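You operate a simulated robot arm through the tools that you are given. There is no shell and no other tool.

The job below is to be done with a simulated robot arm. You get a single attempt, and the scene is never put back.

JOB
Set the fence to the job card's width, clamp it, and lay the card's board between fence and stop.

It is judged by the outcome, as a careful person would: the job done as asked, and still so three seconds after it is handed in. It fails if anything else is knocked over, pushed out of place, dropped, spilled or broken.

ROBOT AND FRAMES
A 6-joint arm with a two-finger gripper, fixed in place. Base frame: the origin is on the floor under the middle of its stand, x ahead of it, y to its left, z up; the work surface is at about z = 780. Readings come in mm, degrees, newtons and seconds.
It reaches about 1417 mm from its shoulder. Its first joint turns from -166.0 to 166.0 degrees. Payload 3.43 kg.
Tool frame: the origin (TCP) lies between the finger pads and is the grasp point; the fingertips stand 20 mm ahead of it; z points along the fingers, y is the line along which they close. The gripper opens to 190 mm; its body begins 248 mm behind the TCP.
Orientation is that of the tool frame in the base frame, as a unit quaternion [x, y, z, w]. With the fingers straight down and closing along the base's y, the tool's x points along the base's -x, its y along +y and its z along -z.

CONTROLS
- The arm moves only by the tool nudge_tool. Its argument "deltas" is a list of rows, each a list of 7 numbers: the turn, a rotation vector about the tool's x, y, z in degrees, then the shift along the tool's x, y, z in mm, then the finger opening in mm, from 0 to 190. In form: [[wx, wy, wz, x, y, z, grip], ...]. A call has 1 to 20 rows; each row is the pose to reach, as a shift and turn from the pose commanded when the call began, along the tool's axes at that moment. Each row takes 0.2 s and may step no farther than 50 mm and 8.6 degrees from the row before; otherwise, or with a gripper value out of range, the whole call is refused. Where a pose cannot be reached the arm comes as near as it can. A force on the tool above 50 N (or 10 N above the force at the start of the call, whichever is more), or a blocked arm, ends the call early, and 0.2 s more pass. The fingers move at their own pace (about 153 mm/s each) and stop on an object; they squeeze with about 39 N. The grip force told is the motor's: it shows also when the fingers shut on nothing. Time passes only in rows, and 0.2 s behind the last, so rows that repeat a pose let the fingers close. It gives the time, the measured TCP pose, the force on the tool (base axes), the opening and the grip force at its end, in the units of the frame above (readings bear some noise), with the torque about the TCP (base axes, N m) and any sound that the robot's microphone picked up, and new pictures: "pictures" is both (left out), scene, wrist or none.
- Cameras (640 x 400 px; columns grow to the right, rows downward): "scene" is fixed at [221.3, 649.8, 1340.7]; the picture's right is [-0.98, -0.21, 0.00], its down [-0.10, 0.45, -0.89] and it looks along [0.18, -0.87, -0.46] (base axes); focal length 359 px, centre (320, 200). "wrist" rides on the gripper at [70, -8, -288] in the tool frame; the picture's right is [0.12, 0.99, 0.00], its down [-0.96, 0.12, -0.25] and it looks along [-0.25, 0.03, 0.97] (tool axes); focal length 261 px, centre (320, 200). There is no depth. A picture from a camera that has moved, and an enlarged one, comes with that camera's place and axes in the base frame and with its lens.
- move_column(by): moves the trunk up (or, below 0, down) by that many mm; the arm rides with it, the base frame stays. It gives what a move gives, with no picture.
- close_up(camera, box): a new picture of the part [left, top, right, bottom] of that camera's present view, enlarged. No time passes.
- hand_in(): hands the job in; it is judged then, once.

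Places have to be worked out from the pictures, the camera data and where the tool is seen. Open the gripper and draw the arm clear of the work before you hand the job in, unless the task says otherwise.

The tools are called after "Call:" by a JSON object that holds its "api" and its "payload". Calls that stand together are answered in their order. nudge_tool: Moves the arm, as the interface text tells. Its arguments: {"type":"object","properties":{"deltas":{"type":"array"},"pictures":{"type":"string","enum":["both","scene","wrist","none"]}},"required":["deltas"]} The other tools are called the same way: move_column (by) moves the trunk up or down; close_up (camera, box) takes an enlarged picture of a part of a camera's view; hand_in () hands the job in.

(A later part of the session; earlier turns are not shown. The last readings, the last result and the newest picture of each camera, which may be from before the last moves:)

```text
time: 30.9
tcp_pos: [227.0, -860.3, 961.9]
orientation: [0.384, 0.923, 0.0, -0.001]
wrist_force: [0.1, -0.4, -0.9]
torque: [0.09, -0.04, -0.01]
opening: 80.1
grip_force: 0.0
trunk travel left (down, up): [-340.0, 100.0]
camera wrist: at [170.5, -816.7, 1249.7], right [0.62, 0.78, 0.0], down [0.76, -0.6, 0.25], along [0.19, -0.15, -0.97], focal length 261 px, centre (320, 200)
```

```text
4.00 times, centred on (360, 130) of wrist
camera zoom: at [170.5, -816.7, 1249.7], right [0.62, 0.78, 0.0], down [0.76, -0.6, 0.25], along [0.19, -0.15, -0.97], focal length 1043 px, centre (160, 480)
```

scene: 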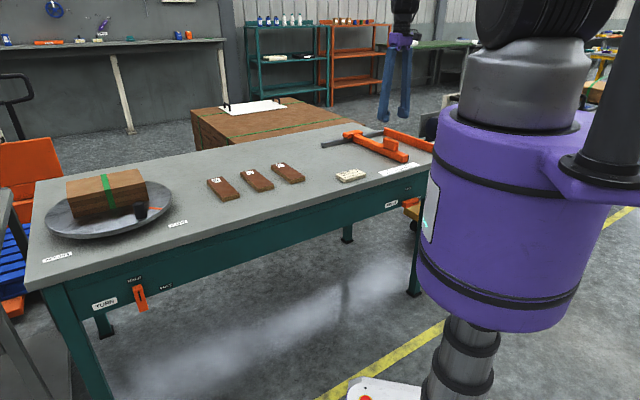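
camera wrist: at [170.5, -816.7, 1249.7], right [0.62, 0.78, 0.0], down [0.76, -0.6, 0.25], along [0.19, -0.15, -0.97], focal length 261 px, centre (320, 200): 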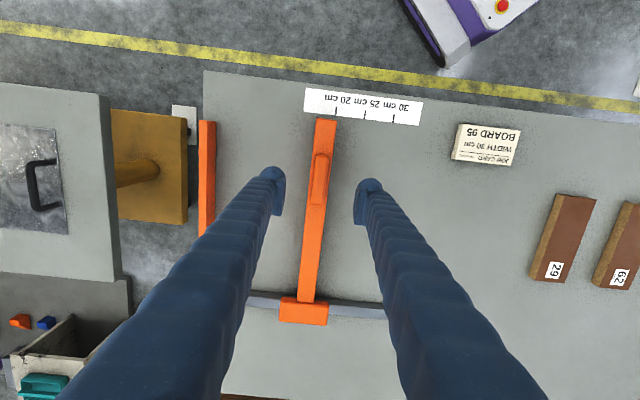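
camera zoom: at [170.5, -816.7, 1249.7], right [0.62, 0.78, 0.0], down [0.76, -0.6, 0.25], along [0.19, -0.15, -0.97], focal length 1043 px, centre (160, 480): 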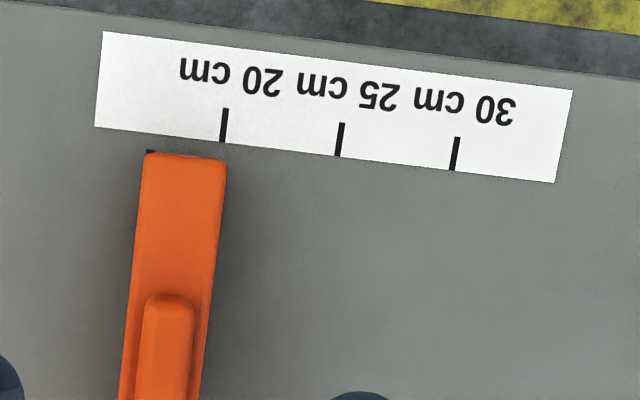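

The handle is centred under the tool (e≈-447.5, n≈769, top z≈846), the pointer at e≈-464.7 and the 30 mark at about e≈-333.4, so the fence must move about +131 mm. I go down to the handle first.

Call:
{"api": "nudge_tool", "payload": {"deltas": [[0, 0, 0, 0, 0, 40, 80], [0, 0, 0, 0, 0, 80, 80], [0, 0, 0, 0, 0, 105, 80], [0, 0, 0, 0, 0, 123, 80], [0, 0, 0, 0, 0, 123, 80]], "pictures": "both"}}

Call:
{"api": "close_up", "payload": {"camera": "scene", "box": [330, 90, 450, 190]}}

```text
time: 32.1
tcp_pos: [228.1, -861.7, 837.9]
orientation: [0.383, 0.924, 0.0, 0.0]
wrist_force: [0.2, -0.5, -0.3]
torque: [0.01, 0.02, -0.02]
opening: 79.9
grip_force: 0.1
trunk travel left (down, up): [-340.0, 100.0]
camera wrist: at [170.7, -817.0, 1126.1], right [0.62, 0.79, 0.0], down [0.76, -0.6, 0.25], along [0.19, -0.15, -0.97], focal length 261 px, centre (320, 200)
```

scene: 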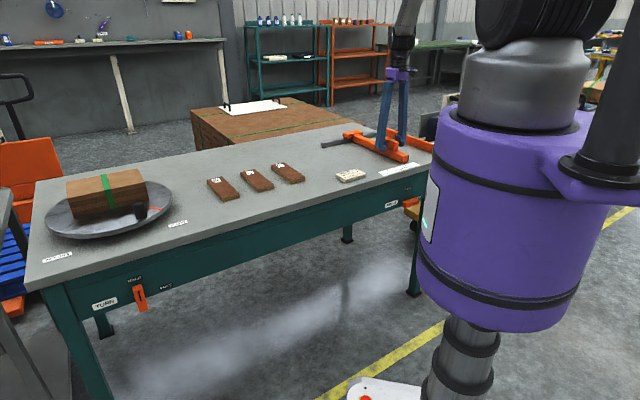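
wrist: 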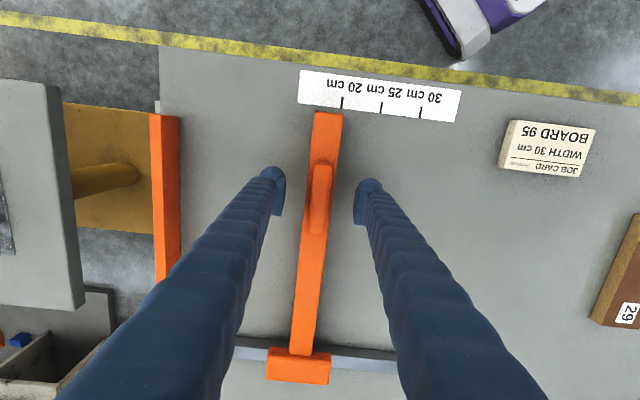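

```text
4.00 times, centred on (390, 140) of scene
camera zoom: at [221.3, 649.8, 1340.7], right [-0.98, -0.21, 0.0], down [-0.1, 0.45, -0.89], along [0.18, -0.87, -0.46], focal length 1436 px, centre (40, 440)
```

zoom: 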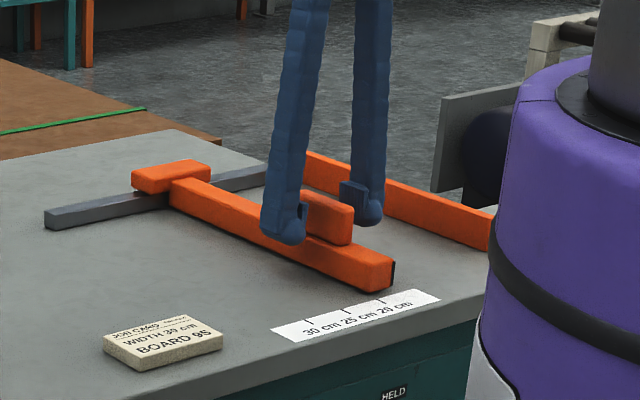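

The fingers straddle the handle with no contact. I close them on it, giving it time to grip.

Call:
{"api": "nudge_tool", "payload": {"deltas": [[0, 0, 0, 0, 0, 0, 40], [0, 0, 0, 0, 0, 0, 15], [0, 0, 0, 0, 0, 0, 5], [0, 0, 0, 0, 0, 0, 5]], "pictures": "wrist"}}

```text
time: 33.1
tcp_pos: [227.2, -862.4, 838.1]
orientation: [0.384, 0.923, 0.0, 0.0]
wrist_force: [-2.8, -1.3, 0.1]
torque: [-0.02, 0.03, 0.09]
opening: 18.9
grip_force: 44.8
trunk travel left (down, up): [-340.0, 100.0]
camera wrist: at [170.6, -816.9, 1126.2], right [0.62, 0.79, 0.0], down [0.76, -0.6, 0.25], along [0.19, -0.15, -0.97], focal length 261 px, centre (320, 200)
```

wrist: 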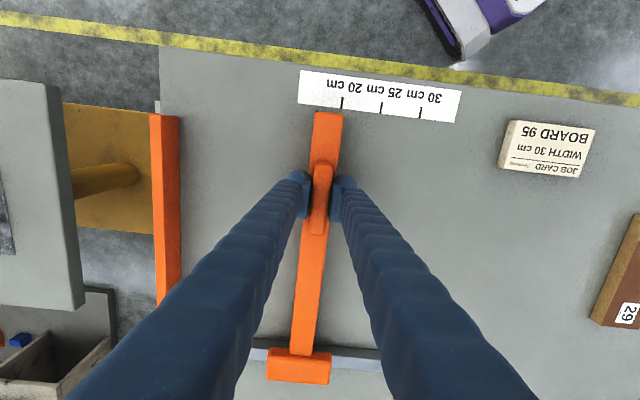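

The handle is held (18.9 mm). I draw the fence towards +e in small steps, the first 60 mm, watching the force.

Call:
{"api": "nudge_tool", "payload": {"deltas": [[0, 0, 0, 0, 6, 0, 5], [0, 0, 0, 0, 15, 0, 5], [0, 0, 0, 0, 25, 0, 5], [0, 0, 0, 0, 35, 0, 5], [0, 0, 0, 0, 45, 0, 5], [0, 0, 0, 0, 55, 0, 5], [0, 0, 0, 0, 60, 0, 5], [0, 0, 0, 0, 60, 0, 5]], "pictures": "wrist"}}

```text
time: 34.9
tcp_pos: [270.1, -817.6, 839.0]
orientation: [0.384, 0.924, 0.0, 0.001]
wrist_force: [-4.4, 2.4, 17.8]
torque: [0.11, 0.1, 0.08]
opening: 18.9
grip_force: 45.4
trunk travel left (down, up): [-340.0, 100.0]
camera wrist: at [213.4, -773.7, 1126.1], right [0.62, 0.79, 0.0], down [0.76, -0.6, 0.25], along [0.2, -0.15, -0.97], focal length 261 px, centre (320, 200)
```

wrist: 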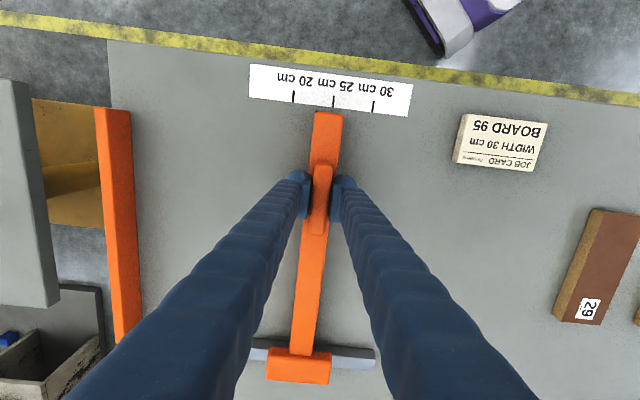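

The fence slides easily. I bring it another 60 mm and then measure the pointer against the 30 mark.

Call:
{"api": "nudge_tool", "payload": {"deltas": [[0, 0, 0, 0, 10, 0, 5], [0, 0, 0, 0, 20, 0, 5], [0, 0, 0, 0, 30, 0, 5], [0, 0, 0, 0, 40, 0, 5], [0, 0, 0, 0, 50, 0, 5], [0, 0, 0, 0, 57, 0, 5], [0, 0, 0, 0, 62, 0, 5], [0, 0, 0, 0, 62, 0, 5]], "pictures": "wrist"}}

Call:
{"api": "close_up", "payload": {"camera": "wrist", "box": [270, 60, 390, 135]}}

Call:
{"api": "close_up", "payload": {"camera": "scene", "box": [350, 140, 430, 190]}}

```text
time: 36.7
tcp_pos: [315.1, -773.2, 837.4]
orientation: [0.383, 0.924, -0.001, 0.0]
wrist_force: [-0.7, 2.7, 14.3]
torque: [0.08, 0.04, 0.08]
opening: 19.1
grip_force: 45.2
trunk travel left (down, up): [-340.0, 100.0]
camera wrist: at [257.6, -729.8, 1126.0], right [0.62, 0.79, 0.0], down [0.76, -0.6, 0.25], along [0.2, -0.15, -0.97], focal length 261 px, centre (320, 200)
```

wrist: 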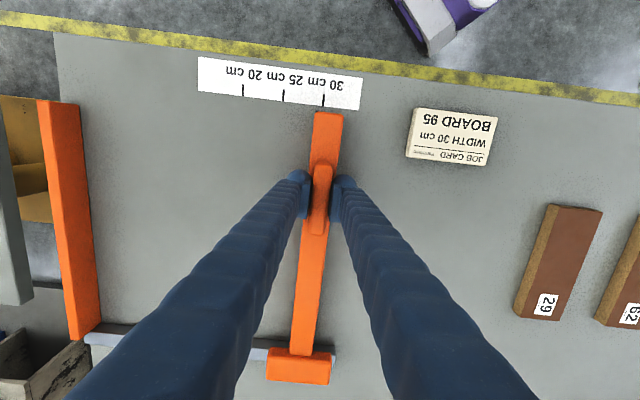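

```text
5.33 times, centred on (330, 98) of wrist
camera zoom: at [257.6, -729.8, 1126.0], right [0.62, 0.79, 0.0], down [0.76, -0.6, 0.25], along [0.2, -0.15, -0.97], focal length 1390 px, centre (267, 747)
```

zoom: 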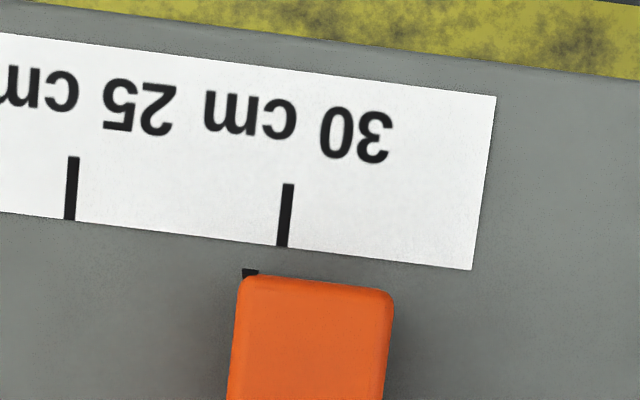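

```text
8.00 times, centred on (390, 165) of scene
camera zoom: at [221.3, 649.8, 1340.7], right [-0.98, -0.21, 0.0], down [-0.1, 0.45, -0.89], along [0.18, -0.87, -0.46], focal length 2872 px, centre (-240, 480)
```

zoom: 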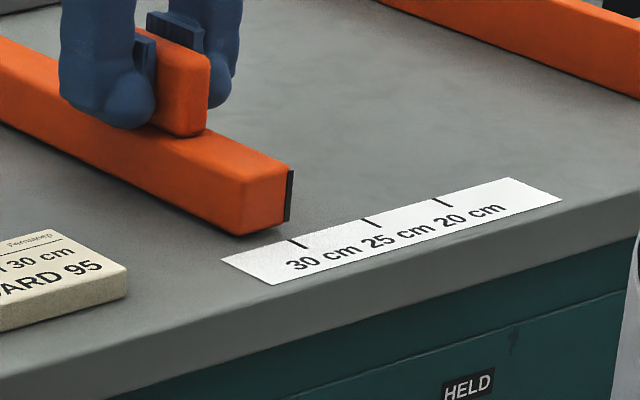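

The pointer is now about 6–8 mm short of the 30 mark by my reckoning. I check the stop's face too, so that the scale and the true gap agree.

Call:
{"api": "close_up", "payload": {"camera": "wrist", "box": [30, 90, 130, 350]}}

Call:
{"api": "close_up", "payload": {"camera": "wrist", "box": [295, 80, 355, 118]}}

```text
1.54 times, centred on (80, 220) of wrist
camera zoom: at [257.6, -729.8, 1126.0], right [0.62, 0.79, 0.0], down [0.76, -0.6, 0.25], along [0.2, -0.15, -0.97], focal length 401 px, centre (689, 169)
```

zoom: 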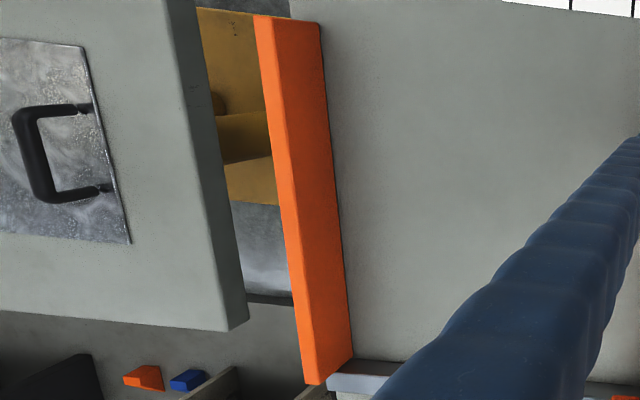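

```text
10.53 times, centred on (325, 99) of wrist
camera zoom: at [257.6, -729.8, 1126.0], right [0.62, 0.79, 0.0], down [0.76, -0.6, 0.25], along [0.2, -0.15, -0.97], focal length 2744 px, centre (267, 1263)
```

zoom: 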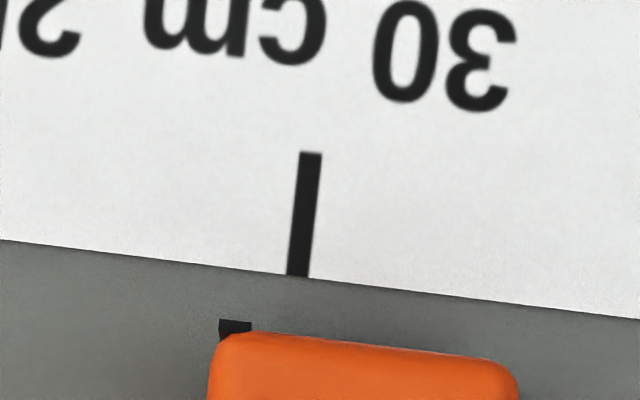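

The stop's inner face measures e≈-635 and the 30 mark e≈-334, which agree on a 300 mm gap; the fence's inner face is at e≈-342.2. I move it the last 7.6 mm.

Call:
{"api": "nudge_tool", "payload": {"deltas": [[0, 0, 0, 0, 4, 0, 5], [0, 0, 0, 0, 7.6, 0, 5], [0, 0, 0, 0, 7.6, 0, 5], [0, 0, 0, 0, 7.6, 0, 5]], "pictures": "wrist"}}

Call:
{"api": "close_up", "payload": {"camera": "wrist", "box": [290, 80, 350, 118]}}

```text
time: 37.7
tcp_pos: [320.5, -767.7, 837.6]
orientation: [0.383, 0.924, 0.0, 0.001]
wrist_force: [-1.5, -0.2, 13.5]
torque: [-0.15, -0.12, 0.1]
opening: 19.0
grip_force: 44.7
trunk travel left (down, up): [-340.0, 100.0]
camera wrist: at [263.1, -724.0, 1125.9], right [0.62, 0.79, 0.0], down [0.76, -0.6, 0.25], along [0.2, -0.15, -0.97], focal length 261 px, centre (320, 200)
```

wrist: 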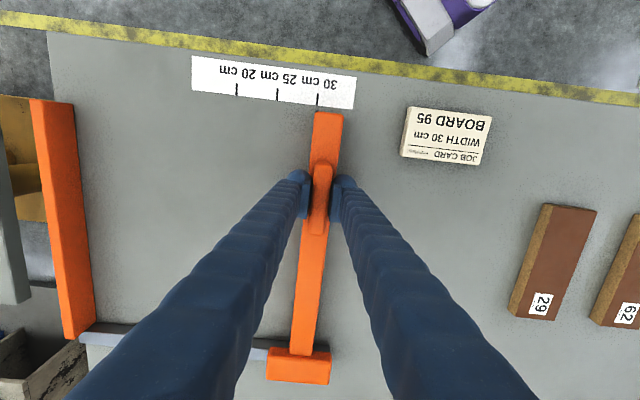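

```text
10.53 times, centred on (320, 99) of wrist
camera zoom: at [263.1, -724.0, 1125.9], right [0.62, 0.79, 0.0], down [0.76, -0.6, 0.25], along [0.2, -0.15, -0.97], focal length 2744 px, centre (320, 1263)
```

zoom: 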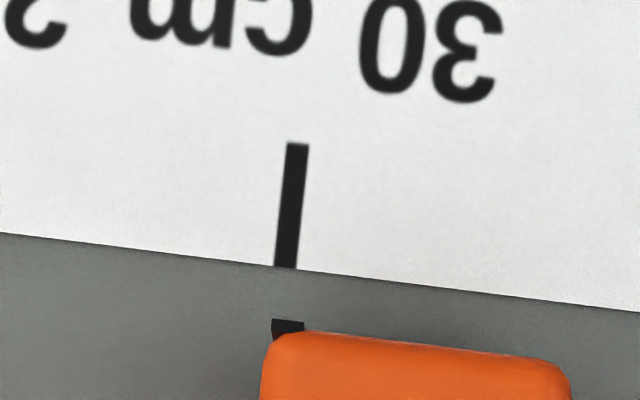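

The pointer's inner edge now reads e≈-334.2 against the mark's -334.0. I release the handle and lift straight up.

Call:
{"api": "nudge_tool", "payload": {"deltas": [[0, 0, 0, 0, 0, 0, 30], [0, 0, 0, 0, 0, 0, 60], [0, 0, 0, 0, 0, 0, 70], [0, 0, 0, 0, 0, -30, 70], [0, 0, 0, 0, 0, -70, 70], [0, 0, 0, 0, 0, -115, 70], [0, 0, 0, 0, 0, -160, 70], [0, 0, 0, 0, 0, -160, 70]], "pictures": "both"}}

Call:
{"api": "close_up", "payload": {"camera": "wrist", "box": [270, 80, 370, 142]}}

```text
time: 39.5
tcp_pos: [319.9, -767.2, 998.3]
orientation: [0.383, 0.924, 0.001, 0.001]
wrist_force: [0.7, -1.1, -0.2]
torque: [0.03, 0.0, -0.01]
opening: 69.9
grip_force: 0.1
trunk travel left (down, up): [-340.0, 100.0]
camera wrist: at [263.0, -723.9, 1286.1], right [0.62, 0.79, 0.0], down [0.76, -0.6, 0.25], along [0.19, -0.15, -0.97], focal length 261 px, centre (320, 200)
```

scene: 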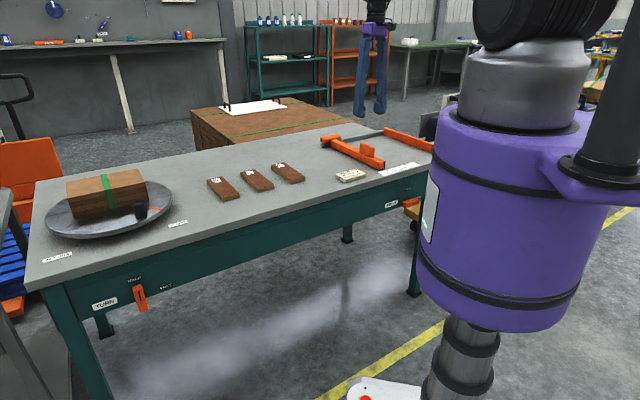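
wrist: 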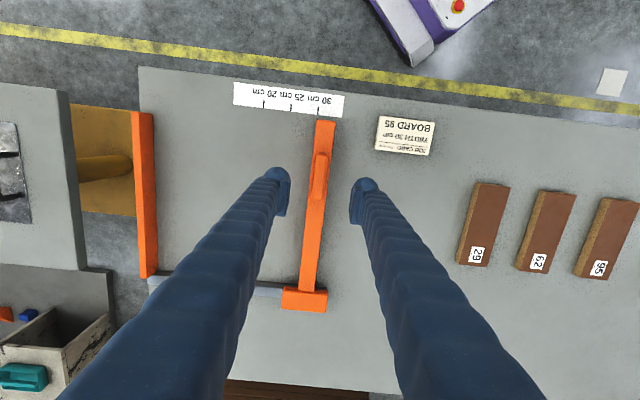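

```text
6.40 times, centred on (320, 111) of wrist
camera zoom: at [263.0, -723.9, 1286.1], right [0.62, 0.79, 0.0], down [0.76, -0.6, 0.25], along [0.19, -0.15, -0.97], focal length 1668 px, centre (320, 770)
```

zoom: 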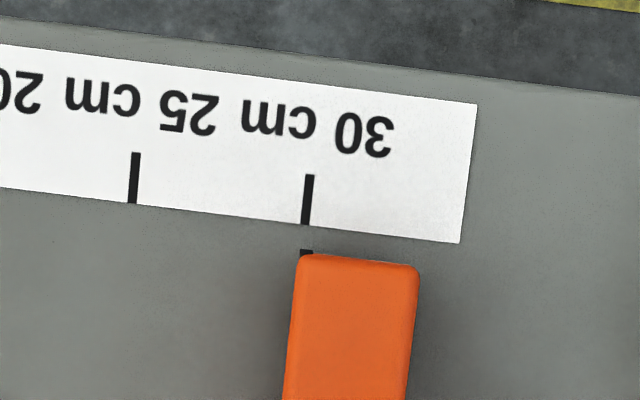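

The pointer sits right at the 30 mark after release. Now I go back out in front of the bench, tilting to 45° again, to turn the knob to HELD.

Call:
{"api": "nudge_tool", "payload": {"deltas": [[0, -6.4, 0, 34, -22, 0, 70], [0, -12.8, 0, 68, -44.5, 0, 70], [0, -19.3, 0, 101.5, -66.7, 0, 70], [0, -25.7, 0, 135, -89, 0, 70], [0, -32.1, 0, 169, -111, 0, 70], [0, -38.6, 0, 203, -133.5, 0, 70], [0, -45, 0, 236.7, -155.7, 0, 70], [0, -45, 0, 236.7, -155.7, 0, 70]], "pictures": "none"}}

```text
time: 41.3
tcp_pos: [43.0, -711.6, 997.3]
orientation: [0.353, 0.853, -0.147, 0.354]
wrist_force: [0.4, 0.9, 0.4]
torque: [-0.03, 0.04, -0.06]
opening: 70.1
grip_force: 0.1
trunk travel left (down, up): [-340.0, 100.0]
```

The tool is at (e≈-473, n≈534, z≈997), tilted 45° and clear of the bench. I lower the trunk by 300.

Call:
{"api": "move_column", "payload": {"by": -300}}

Call:
{"api": "close_up", "payload": {"camera": "wrist", "box": [230, 110, 450, 250]}}

```text
time: 44.3
tcp_pos: [42.6, -713.0, 695.9]
orientation: [0.354, 0.853, -0.146, 0.354]
wrist_force: [-0.9, -0.3, 1.4]
torque: [-0.03, 0.0, 0.01]
opening: 69.8
grip_force: 0.1
trunk travel left (down, up): [-40.0, 400.0]
```

```text
2.86 times, centred on (340, 180) of wrist
camera zoom: at [-143.9, -539.3, 851.3], right [0.64, 0.76, -0.08], down [0.44, -0.28, 0.86], along [0.63, -0.59, -0.51], focal length 745 px, centre (263, 257)
```

zoom: 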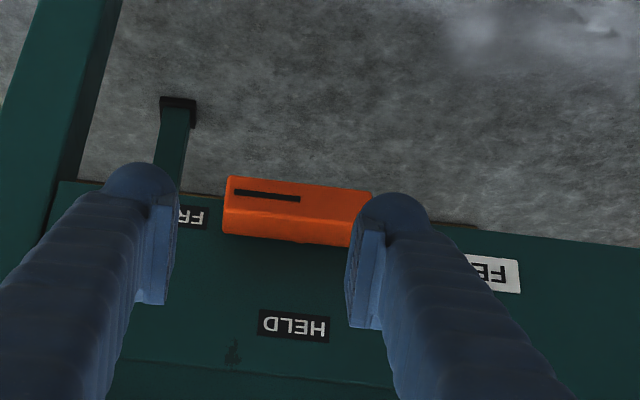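

The knob is level at FREE, with its tail under the right finger's path. I approach so the right finger stands just on the +e side of the pivot, above the tail.

Call:
{"api": "nudge_tool", "payload": {"deltas": [[0, 0, 0, -8, 0.6, 20, 70], [0, 0, 0, -16, 1.2, 40, 70], [0, 0, 0, -24, 2, 60, 70], [0, 0, 0, -30.9, 2.5, 79, 70], [0, 0, 0, -30.9, 2.5, 79, 70]], "pictures": "none"}}

Call:
{"api": "close_up", "payload": {"camera": "wrist", "box": [230, 110, 450, 250]}}

```text
time: 45.5
tcp_pos: [99.9, -765.5, 661.4]
orientation: [0.355, 0.853, -0.147, 0.354]
wrist_force: [0.5, 0.1, -0.3]
torque: [0.03, -0.03, 0.01]
opening: 69.8
grip_force: 0.1
trunk travel left (down, up): [-40.0, 400.0]
```

```text
2.86 times, centred on (340, 180) of wrist
camera zoom: at [-86.3, -593.0, 816.2], right [0.64, 0.76, -0.08], down [0.44, -0.28, 0.86], along [0.63, -0.59, -0.51], focal length 745 px, centre (263, 257)
```

zoom: 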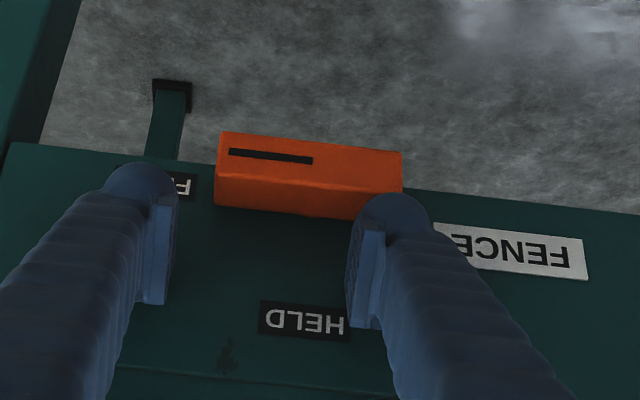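

Positioned with no contact. I push the tail down step by step, which should raise the marked end.

Call:
{"api": "nudge_tool", "payload": {"deltas": [[0, 0, 0, 5.7, 0, 5.7, 70], [0, 0, 0, 11.3, 0, 11.3, 70], [0, 0, 0, 17, 0, 17, 70], [0, 0, 0, 22.6, 0, 22.6, 70], [0, 0, 0, 22.6, 0, 22.6, 70]], "pictures": "none"}}

Call:
{"api": "close_up", "payload": {"camera": "wrist", "box": [230, 110, 450, 250]}}

```text
time: 46.7
tcp_pos: [99.5, -766.4, 632.8]
orientation: [0.354, 0.854, -0.141, 0.353]
wrist_force: [0.4, 1.8, -0.1]
torque: [0.04, -0.07, 0.01]
opening: 71.2
grip_force: 1.6
trunk travel left (down, up): [-40.0, 400.0]
```

```text
2.86 times, centred on (340, 180) of wrist
camera zoom: at [-87.5, -595.4, 786.4], right [0.64, 0.76, -0.08], down [0.44, -0.28, 0.85], along [0.63, -0.58, -0.51], focal length 745 px, centre (263, 257)
```

zoom: 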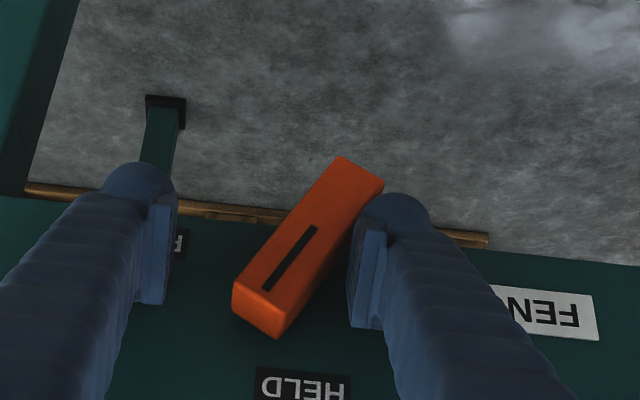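

The marked end has risen to roughly 35° from upright. I keep pushing down along its side.

Call:
{"api": "nudge_tool", "payload": {"deltas": [[0, 0, 0, 4, 0, 4, 70], [0, 0, 0, 8, 0, 8, 70], [0, 0, 0, 12, 0, 12, 70], [0, 0, 0, 16, 0, 16, 70], [0, 0, 0, 16, 0, 16, 70]], "pictures": "none"}}

Call:
{"api": "close_up", "payload": {"camera": "wrist", "box": [230, 110, 450, 250]}}

```text
time: 47.9
tcp_pos: [97.6, -772.6, 614.1]
orientation: [0.354, 0.854, -0.141, 0.354]
wrist_force: [12.0, 12.3, 5.6]
torque: [0.01, -0.14, -0.06]
opening: 79.8
grip_force: 8.3
out of reach, approached as far as the arm can: row 2, 3, 4, 5
trunk travel left (down, up): [-40.0, 400.0]
```

```text
2.86 times, centred on (340, 180) of wrist
camera zoom: at [-89.7, -602.1, 768.4], right [0.64, 0.76, -0.07], down [0.44, -0.28, 0.85], along [0.63, -0.58, -0.51], focal length 745 px, centre (263, 257)
```

zoom: 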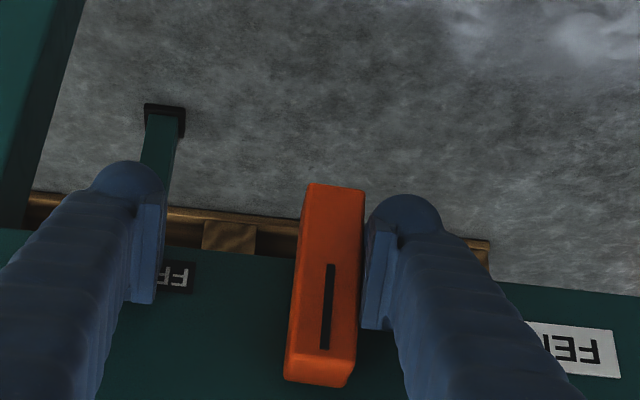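

The bar looks upright again, its mark towards HELD, at the same slant as at the start. I ease off, rise to its upper half and centre the fingers on it, then close lightly to square it up against its stop.

Call:
{"api": "nudge_tool", "payload": {"deltas": [[0, 0, 0, 0, 10, -3, 70], [0, 0, 0, -7, 18, -10, 70], [0, 0, 0, -14, 24.3, -18, 70], [0, 0, 0, -21.7, 24.3, -26.4, 70], [0, 0, 0, -21.7, 24.3, -26.4, 70]], "pictures": "none"}}

Call:
{"api": "close_up", "payload": {"camera": "wrist", "box": [230, 110, 450, 250]}}

```text
time: 49.1
tcp_pos: [110.9, -756.6, 650.3]
orientation: [0.355, 0.854, -0.141, 0.355]
wrist_force: [-0.1, 0.5, 0.6]
torque: [-0.02, 0.02, 0.01]
opening: 69.9
grip_force: 0.1
out of reach, approached as far as the arm can: row 1, 2, 3, 4, 5
trunk travel left (down, up): [-40.0, 400.0]
```

```text
2.86 times, centred on (340, 180) of wrist
camera zoom: at [-76.0, -585.8, 804.6], right [0.64, 0.76, -0.07], down [0.44, -0.28, 0.85], along [0.63, -0.58, -0.51], focal length 745 px, centre (263, 257)
```

zoom: 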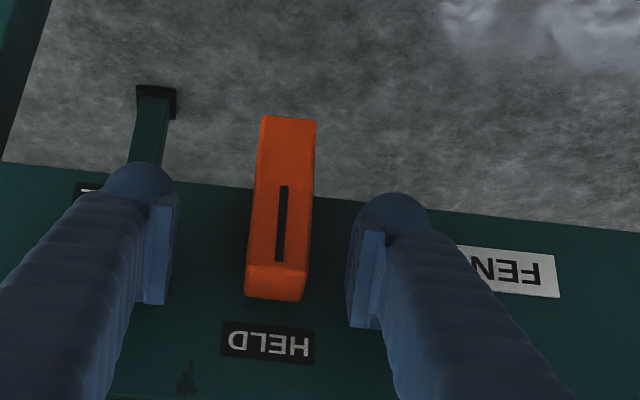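

The bar stands upright at HELD with no force on the tool. To confirm it is home against its stop I want to nudge it from the -e side, but the arm is at its near limit, so I rise 40 mm and lower the trunk its last 40 mm for more room.

Call:
{"api": "nudge_tool", "payload": {"deltas": [[0, 0, 0, -14, 0, -14, 60], [0, 0, 0, -28, 0, -28, 50], [0, 0, 0, -28, 0, -28, 44]], "pictures": "none"}}

Call:
{"api": "move_column", "payload": {"by": -40}}

Call:
{"api": "close_up", "payload": {"camera": "wrist", "box": [230, 110, 450, 250]}}

```text
time: 49.9
tcp_pos: [109.8, -756.1, 690.1]
orientation: [0.354, 0.853, -0.147, 0.354]
wrist_force: [-0.6, -0.8, 0.3]
torque: [0.02, 0.02, -0.02]
opening: 43.9
grip_force: 0.0
trunk travel left (down, up): [-40.0, 400.0]
```

```text
time: 50.7
tcp_pos: [111.0, -757.7, 650.5]
orientation: [0.354, 0.853, -0.146, 0.353]
wrist_force: [0.3, 0.9, 0.5]
torque: [0.0, 0.01, 0.03]
opening: 44.1
grip_force: 0.1
trunk travel left (down, up): [0.0, 440.0]
```

```text
2.86 times, centred on (340, 180) of wrist
camera zoom: at [-75.7, -583.9, 803.1], right [0.64, 0.76, -0.08], down [0.44, -0.28, 0.86], along [0.63, -0.59, -0.51], focal length 745 px, centre (263, 257)
```

zoom: 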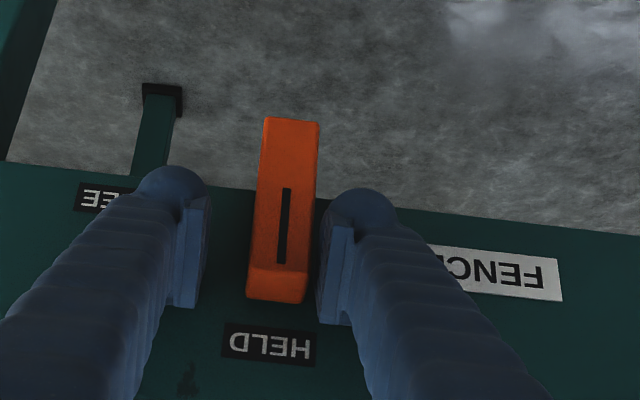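

The fingers straddle the bar again, with about 18 mm to the left finger. I move towards +e in small steps, to feel whether the bar is against its stop.

Call:
{"api": "nudge_tool", "payload": {"deltas": [[0, 0, 0, 0, 6, 0, 44], [0, 0, 0, 0, 12, 0, 44], [0, 0, 0, 0, 16, 0, 44], [0, 0, 0, 0, 18, 0, 44], [0, 0, 0, 0, 20, 0, 44], [0, 0, 0, 0, 20, 0, 44]], "pictures": "none"}}

Call:
{"api": "close_up", "payload": {"camera": "wrist", "box": [230, 110, 450, 250]}}

```text
time: 52.1
tcp_pos: [123.5, -741.8, 648.9]
orientation: [0.354, 0.853, -0.146, 0.355]
wrist_force: [-7.8, -4.5, 1.8]
torque: [-0.07, 0.09, -0.09]
opening: 48.9
grip_force: 4.7
trunk travel left (down, up): [0.0, 440.0]
```

```text
2.86 times, centred on (340, 180) of wrist
camera zoom: at [-62.2, -569.3, 803.5], right [0.64, 0.76, -0.08], down [0.44, -0.28, 0.86], along [0.63, -0.59, -0.51], focal length 745 px, centre (263, 257)
```

zoom: 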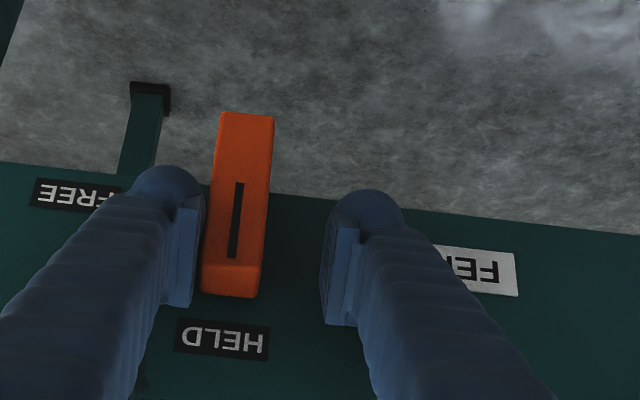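

The bar resisted with about 9 N at the upright position (left pad at e≈-461.6), so it is home at HELD. I centre the fingers off it and back out.

Call:
{"api": "nudge_tool", "payload": {"deltas": [[0, 0, 0, 0, -8, 0, 46], [0, 0, 0, 0, -13, 0, 46], [0, 0, 0, 4, -13, -25, 46], [0, 0, 0, 12, -13, -55, 46], [0, 0, 0, 20, -13, -90, 46], [0, 0, 0, 20, -13, -90, 46]], "pictures": "none"}}

Call:
{"api": "close_up", "payload": {"camera": "wrist", "box": [230, 110, 450, 250]}}

Call:
{"api": "close_up", "payload": {"camera": "scene", "box": [350, 140, 450, 220]}}

```text
time: 53.5
tcp_pos: [58.1, -695.5, 697.7]
orientation: [0.354, 0.853, -0.147, 0.355]
wrist_force: [-0.4, 0.5, -0.5]
torque: [0.0, 0.01, -0.01]
opening: 45.8
grip_force: 0.1
trunk travel left (down, up): [0.0, 440.0]
```

```text
2.86 times, centred on (340, 180) of wrist
camera zoom: at [-127.6, -522.1, 852.5], right [0.64, 0.76, -0.08], down [0.44, -0.28, 0.86], along [0.63, -0.59, -0.51], focal length 745 px, centre (263, 257)
```

zoom: 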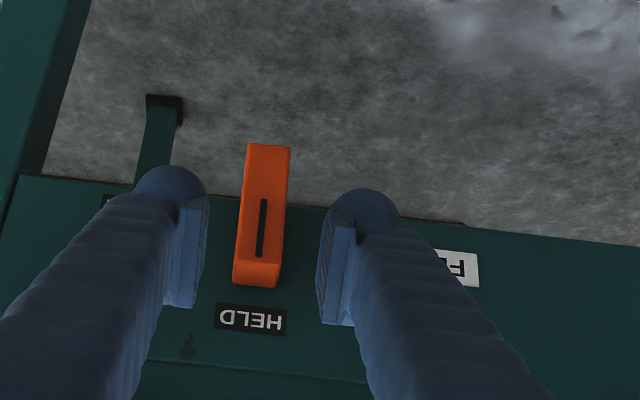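

```text
5.00 times, centred on (400, 180) of scene
camera zoom: at [221.3, 649.8, 1340.7], right [-0.98, -0.21, 0.0], down [-0.1, 0.45, -0.89], along [0.18, -0.87, -0.46], focal length 1795 px, centre (-80, 300)
```

zoom: 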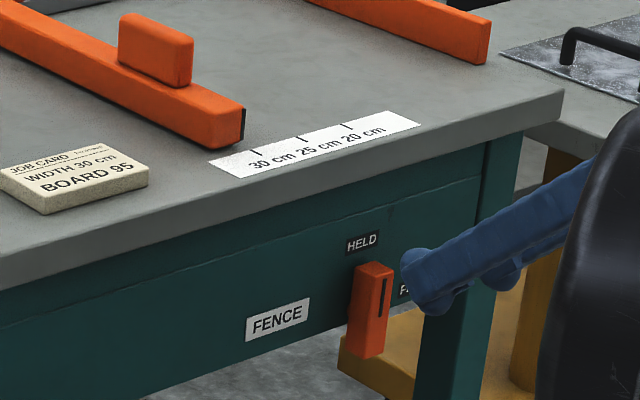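

The knob is at HELD in both views and the fence still reads 30 cm. I raise the trunk to clear the bench.

Call:
{"api": "move_column", "payload": {"by": 340}}

```text
time: 56.9
tcp_pos: [57.7, -696.7, 1037.9]
orientation: [0.354, 0.853, -0.146, 0.354]
wrist_force: [-0.3, 0.4, -0.3]
torque: [-0.03, 0.01, 0.01]
opening: 46.0
grip_force: 0.1
trunk travel left (down, up): [-340.0, 100.0]
```

Tool at (e≈-452, n≈533, z≈1038). I return it to vertical over the bench, moving towards the boards, and check the fence on the way.

Call:
{"api": "nudge_tool", "payload": {"deltas": [[0, 6.4, 0, -23.2, 21.4, 27.3, 60], [0, 12.9, 0, -46.5, 42.9, 54.5, 70], [0, 19.3, 0, -69.7, 64.3, 81.8, 80], [0, 25.7, 0, -92.9, 85.7, 109.1, 90], [0, 32.1, 0, -116.1, 107.1, 136.4, 100], [0, 38.6, 0, -139.4, 128.6, 163.6, 100], [0, 45, 0, -162.6, 150, 190.9, 100], [0, 45, 0, -162.6, 150, 190.9, 100]], "pictures": "wrist"}}

Call:
{"api": "close_up", "payload": {"camera": "wrist", "box": [230, 60, 350, 140]}}

```text
time: 58.6
tcp_pos: [340.8, -764.8, 1018.8]
orientation: [0.384, 0.923, 0.0, 0.0]
wrist_force: [-0.4, 0.1, -0.2]
torque: [0.03, -0.06, 0.03]
opening: 99.7
grip_force: 0.1
trunk travel left (down, up): [-340.0, 100.0]
camera wrist: at [283.7, -721.6, 1306.6], right [0.62, 0.78, 0.0], down [0.76, -0.6, 0.25], along [0.19, -0.15, -0.97], focal length 261 px, centre (320, 200)
```

wrist: 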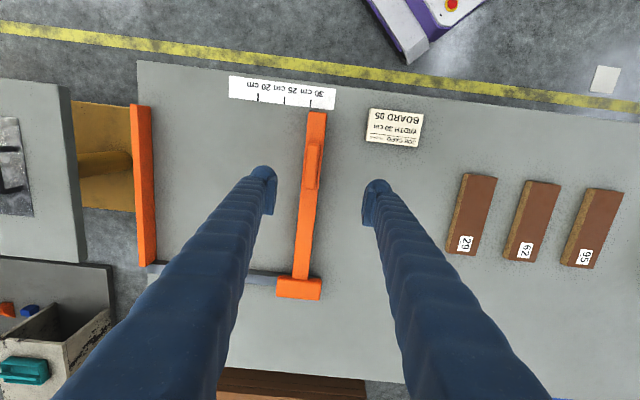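

```text
5.00 times, centred on (290, 100) of wrist
camera zoom: at [283.7, -721.6, 1306.6], right [0.62, 0.78, 0.0], down [0.76, -0.6, 0.25], along [0.19, -0.15, -0.97], focal length 1303 px, centre (470, 700)
```

zoom: 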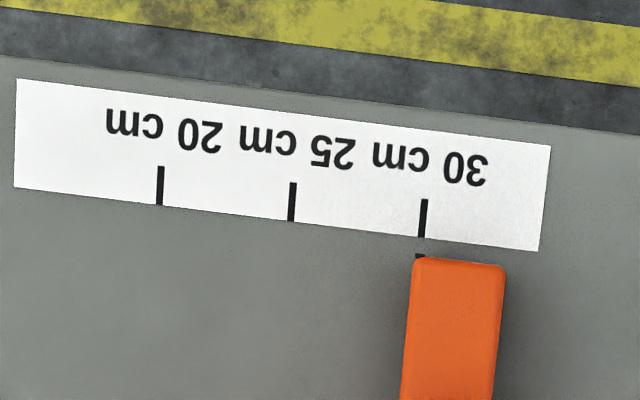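

Fence still on the mark. I now travel along the bench to above board 95, at about (e≈281, n≈839).

Call:
{"api": "nudge_tool", "payload": {"deltas": [[0, 0, 0, -4, 45, 0, 110], [0, 0, 0, -9, 90, 0, 120], [0, 0, 0, -13, 135, 0, 120], [0, 0, 0, -18, 180, 0, 120], [0, 0, 0, -22, 225, 0, 120], [0, 0, 0, -26, 270, 0, 120], [0, 0, 0, -31, 315, 0, 120], [0, 0, 0, -35, 360, 0, 120], [0, 0, 0, -40, 405, 0, 120], [0, 0, 0, -44, 450, 0, 120], [0, 0, 0, -49, 495, 0, 120], [0, 0, 0, -53, 540, 0, 120], [0, 0, 0, -57, 581, 0, 120], [0, 0, 0, -57, 581, 0, 120]], "pictures": "both"}}

Call:
{"api": "close_up", "payload": {"camera": "wrist", "box": [170, 90, 470, 290]}}

```text
time: 61.6
tcp_pos: [793.7, -395.5, 1019.0]
orientation: [0.384, 0.923, 0.0, 0.0]
wrist_force: [0.2, -0.5, 0.7]
torque: [-0.05, 0.01, 0.01]
opening: 120.0
grip_force: 0.0
trunk travel left (down, up): [-340.0, 100.0]
camera wrist: at [737.3, -351.9, 1306.6], right [0.62, 0.79, 0.0], down [0.76, -0.6, 0.25], along [0.19, -0.15, -0.97], focal length 261 px, centre (320, 200)
```

scene: 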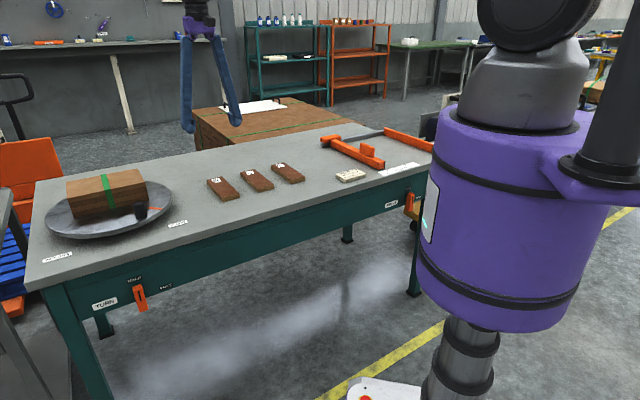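
wrist: 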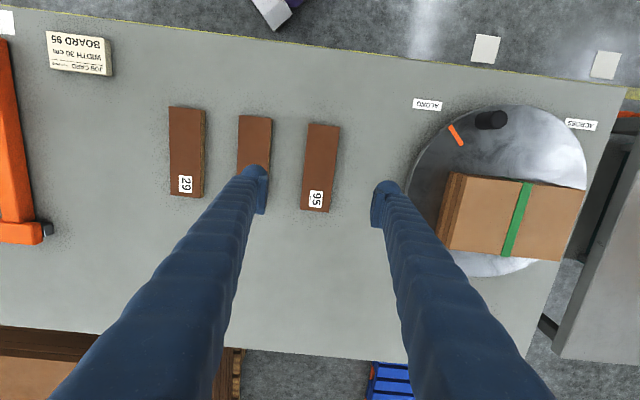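

```text
2.00 times, centred on (320, 190) of wrist
camera zoom: at [737.3, -351.9, 1306.6], right [0.62, 0.79, 0.0], down [0.76, -0.6, 0.25], along [0.19, -0.15, -0.97], focal length 521 px, centre (320, 220)
```

zoom: 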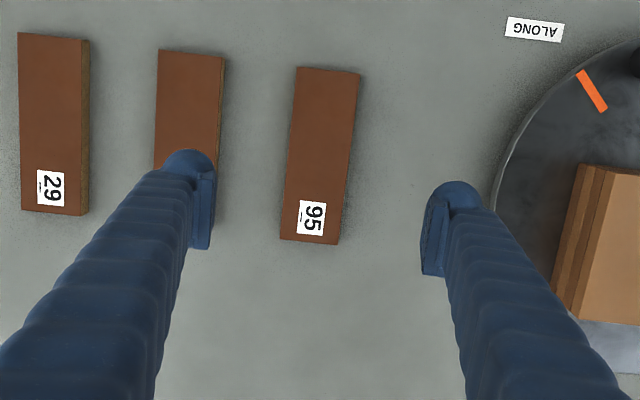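

Labels read along the boards with the bar at their base: this one is 95, centred at (e≈279.5, n≈839.7), 60 mm wide, about 169 long. I set the fingers to 100 mm, shift 2 mm and go down over it.

Call:
{"api": "nudge_tool", "payload": {"deltas": [[0, 0, 0, 1, -2, 0, 100], [0, 0, 0, 1, -2, 45, 100], [0, 0, 0, 1, -2, 90, 100], [0, 0, 0, 1, -2, 135, 100], [0, 0, 0, 1, -2, 170, 100], [0, 0, 0, 1, -2, 185, 100], [0, 0, 0, 1, -2, 185, 100]], "pictures": "both"}}

Call:
{"api": "close_up", "payload": {"camera": "scene", "box": [180, 130, 320, 220]}}

```text
time: 63.2
tcp_pos: [791.9, -399.6, 832.0]
orientation: [0.384, 0.923, 0.0, 0.0]
wrist_force: [0.3, 0.3, -0.3]
torque: [0.01, -0.02, 0.02]
opening: 100.0
grip_force: 0.0
trunk travel left (down, up): [-340.0, 100.0]
camera wrist: at [734.6, -355.1, 1120.5], right [0.62, 0.79, 0.0], down [0.76, -0.6, 0.25], along [0.19, -0.15, -0.97], focal length 261 px, centre (320, 200)
```

scene: 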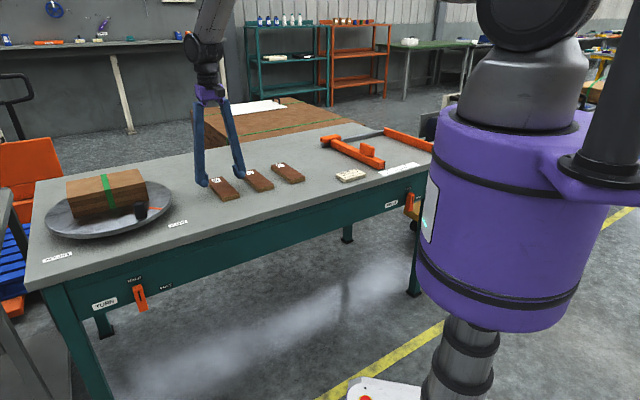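
wrist: 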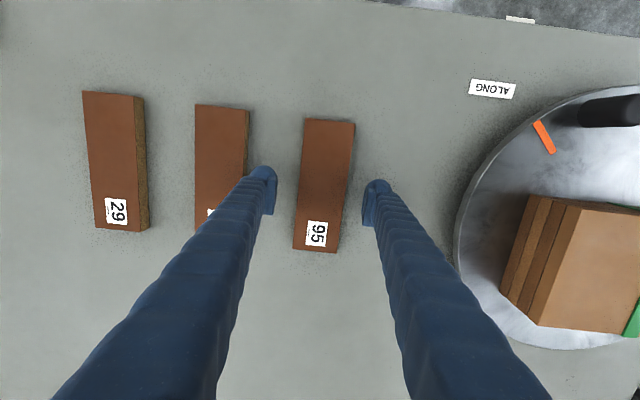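

```text
4.44 times, centred on (250, 175) of scene
camera zoom: at [221.3, 649.8, 1340.7], right [-0.98, -0.21, 0.0], down [-0.1, 0.45, -0.89], along [0.18, -0.87, -0.46], focal length 1596 px, centre (631, 311)
```

zoom: 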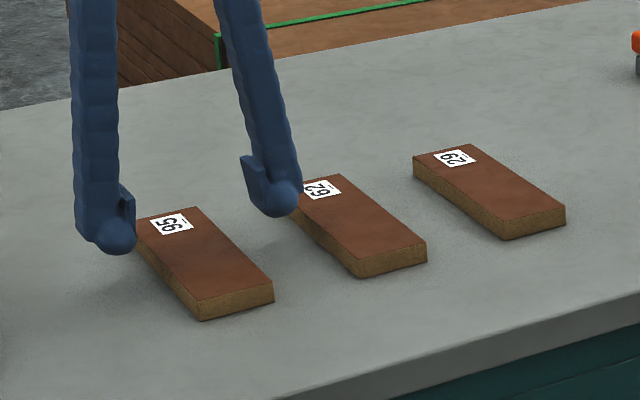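

The board lies between the fingers, whose tips are at about z≈812. I go down the last 28 mm.

Call:
{"api": "nudge_tool", "payload": {"deltas": [[0, 0, 0, 1, 1, 10, 100], [0, 0, 0, 2, 1.5, 20, 100], [0, 0, 0, 2, 1.5, 27, 100], [0, 0, 0, 2, 1.5, 27, 100]], "pictures": "none"}}

Call:
{"api": "close_up", "payload": {"camera": "scene", "box": [180, 130, 320, 220]}}

```text
time: 64.2
tcp_pos: [792.2, -395.2, 806.5]
orientation: [0.383, 0.924, 0.001, 0.0]
wrist_force: [1.3, -0.7, -0.5]
torque: [-0.04, -0.02, 0.01]
opening: 100.0
grip_force: 0.0
trunk travel left (down, up): [-340.0, 100.0]
```

```text
4.44 times, centred on (250, 175) of scene
camera zoom: at [221.3, 649.8, 1340.7], right [-0.98, -0.21, 0.0], down [-0.1, 0.45, -0.89], along [0.18, -0.87, -0.46], focal length 1596 px, centre (631, 311)
```

zoom: 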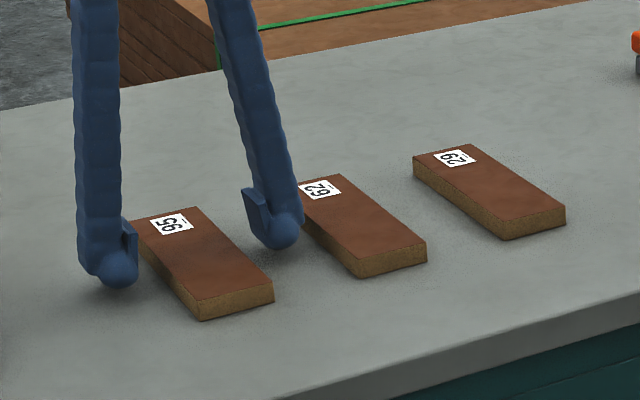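

Tips are at z≈787, straddling the board at its middle with no contact. I close the fingers on it.

Call:
{"api": "nudge_tool", "payload": {"deltas": [[0, 0, 0, 0, 0, 1, 80], [0, 0, 0, 0, 0, 1, 62], [0, 0, 0, 0, 0, 1, 50], [0, 0, 0, 0, 0, 1, 50], [0, 0, 0, 0, 0, 1, 50]], "pictures": "wrist"}}

```text
time: 65.5
tcp_pos: [791.3, -395.8, 805.2]
orientation: [0.384, 0.924, 0.0, 0.0]
wrist_force: [0.1, -1.1, 0.6]
torque: [-0.01, -0.06, 0.06]
opening: 58.8
grip_force: 39.0
trunk travel left (down, up): [-340.0, 100.0]
camera wrist: at [734.9, -351.9, 1093.2], right [0.62, 0.79, 0.0], down [0.76, -0.6, 0.25], along [0.19, -0.15, -0.97], focal length 261 px, centre (320, 200)
```

wrist: 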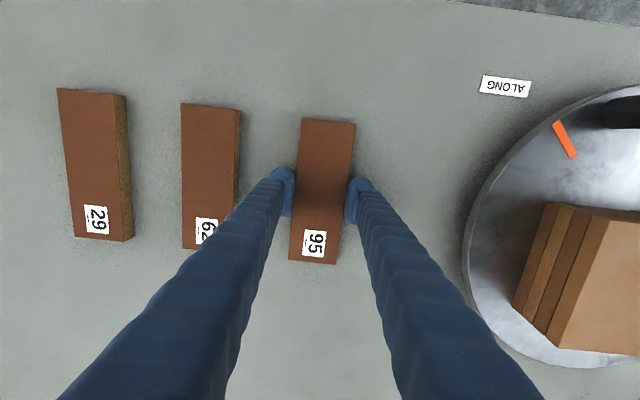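

The board is held (58.8 mm, 39 N). I lift it straight up and check the hold.

Call:
{"api": "nudge_tool", "payload": {"deltas": [[0, 0, 0, 0, 0, -10, 50], [0, 0, 0, 0, 0, -40, 50], [0, 0, 0, 0, 0, -80, 50], [0, 0, 0, 0, 0, -120, 50], [0, 0, 0, 0, 0, -150, 50], [0, 0, 0, 0, 0, -150, 50]], "pictures": "both"}}

```text
time: 66.8
tcp_pos: [790.9, -396.0, 954.4]
orientation: [0.385, 0.923, 0.0, 0.0]
wrist_force: [0.1, 1.0, -1.8]
torque: [-0.02, 0.03, 0.01]
opening: 58.7
grip_force: 38.6
trunk travel left (down, up): [-340.0, 100.0]
camera wrist: at [734.9, -352.8, 1242.2], right [0.62, 0.79, 0.0], down [0.76, -0.6, 0.25], along [0.19, -0.15, -0.97], focal length 261 px, centre (320, 200)
```

scene: 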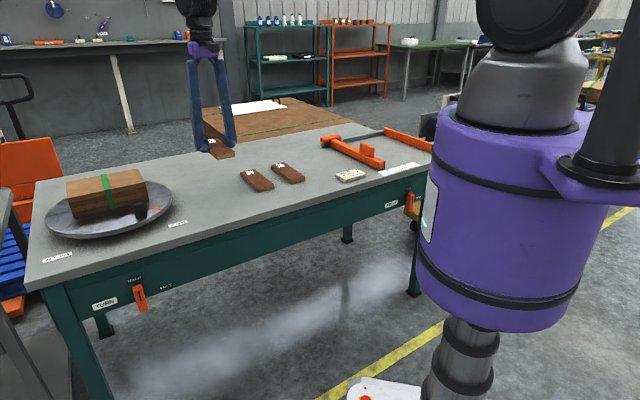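
wrist: 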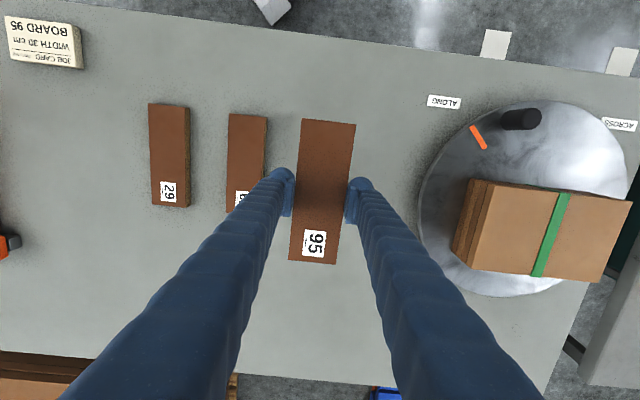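

The board came up level and firmly held. I carry it along the bench at this height to the middle of the gap, e≈-484.

Call:
{"api": "nudge_tool", "payload": {"deltas": [[0, 0, 0, 0, -10, 0, 50], [0, 0, 0, 0, -40, 0, 50], [0, 0, 0, 0, -85, 0, 50], [0, 0, 0, 0, -130, 0, 50], [0, 0, 0, 0, -175, 0, 50], [0, 0, 0, 0, -220, 0, 50], [0, 0, 0, 0, -265, 0, 50], [0, 0, 0, 0, -310, 0, 50], [0, 0, 0, 0, -355, 0, 50], [0, 0, 0, 0, -400, 0, 50], [0, 0, 0, 0, -445, 0, 50], [0, 0, 0, 0, -490, 0, 50], [0, 0, 0, 0, -535, 0, 50], [0, 0, 0, 0, -580, 0, 50], [0, 0, 0, 0, -625, 0, 50], [0, 0, 0, 0, -670, 0, 50], [0, 0, 0, 0, -710, 0, 50], [0, 0, 0, 0, -742, 0, 50], [0, 0, 0, 0, -763, 0, 50], [0, 0, 0, 0, -763, 0, 50]], "pictures": "both"}}

```text
time: 71.0
tcp_pos: [249.6, -933.8, 954.1]
orientation: [0.383, 0.924, 0.0, 0.0]
wrist_force: [-0.3, 0.2, -2.2]
torque: [0.0, -0.02, -0.02]
opening: 58.5
grip_force: 39.3
trunk travel left (down, up): [-340.0, 100.0]
camera wrist: at [193.1, -890.1, 1242.5], right [0.62, 0.79, 0.0], down [0.76, -0.6, 0.25], along [0.19, -0.15, -0.97], focal length 261 px, centre (320, 200)
```

scene: 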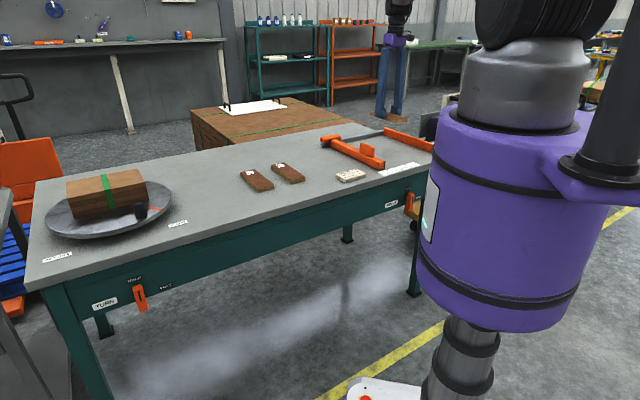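
wrist: 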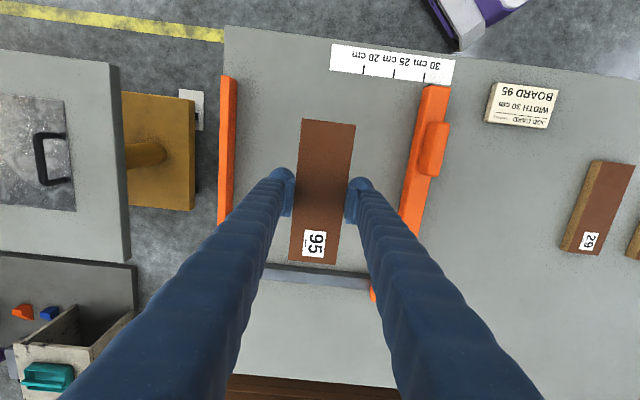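

The board hangs over the gap's middle (e≈-484, n≈837), with over 100 mm of room each side. I lower it to just above the bench height at which I gripped it.

Call:
{"api": "nudge_tool", "payload": {"deltas": [[0, 0, 0, 0, 0, 15, 50], [0, 0, 0, 0, 0, 50, 50], [0, 0, 0, 0, 0, 90, 50], [0, 0, 0, 0, 0, 120, 50], [0, 0, 0, 0, 0, 135, 50], [0, 0, 0, 0, 0, 143, 50], [0, 0, 0, 0, 0, 147, 50], [0, 0, 0, 0, 0, 147, 50]], "pictures": "both"}}

Call:
{"api": "close_up", "payload": {"camera": "scene", "box": [330, 90, 450, 190]}}

```text
time: 72.8
tcp_pos: [250.3, -933.2, 807.2]
orientation: [0.384, 0.923, 0.0, 0.0]
wrist_force: [0.3, -0.1, -0.9]
torque: [0.0, -0.03, 0.0]
opening: 58.5
grip_force: 39.0
trunk travel left (down, up): [-340.0, 100.0]
camera wrist: at [193.9, -889.7, 1096.0], right [0.62, 0.79, 0.0], down [0.76, -0.6, 0.25], along [0.19, -0.15, -0.97], focal length 261 px, centre (320, 200)
```

scene: 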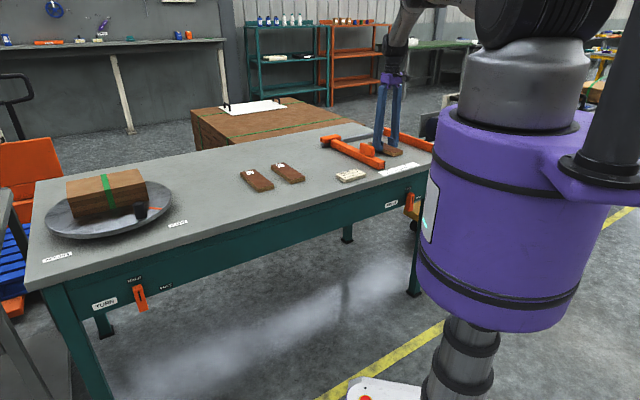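
wrist: 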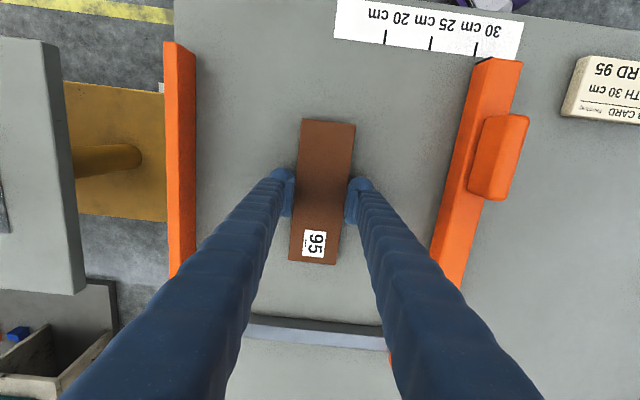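

```text
4.00 times, centred on (390, 140) of scene
camera zoom: at [221.3, 649.8, 1340.7], right [-0.98, -0.21, 0.0], down [-0.1, 0.45, -0.89], along [0.18, -0.87, -0.46], focal length 1436 px, centre (40, 440)
```

zoom: 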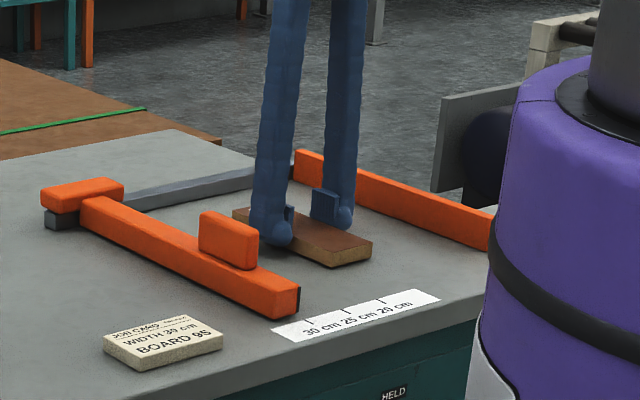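

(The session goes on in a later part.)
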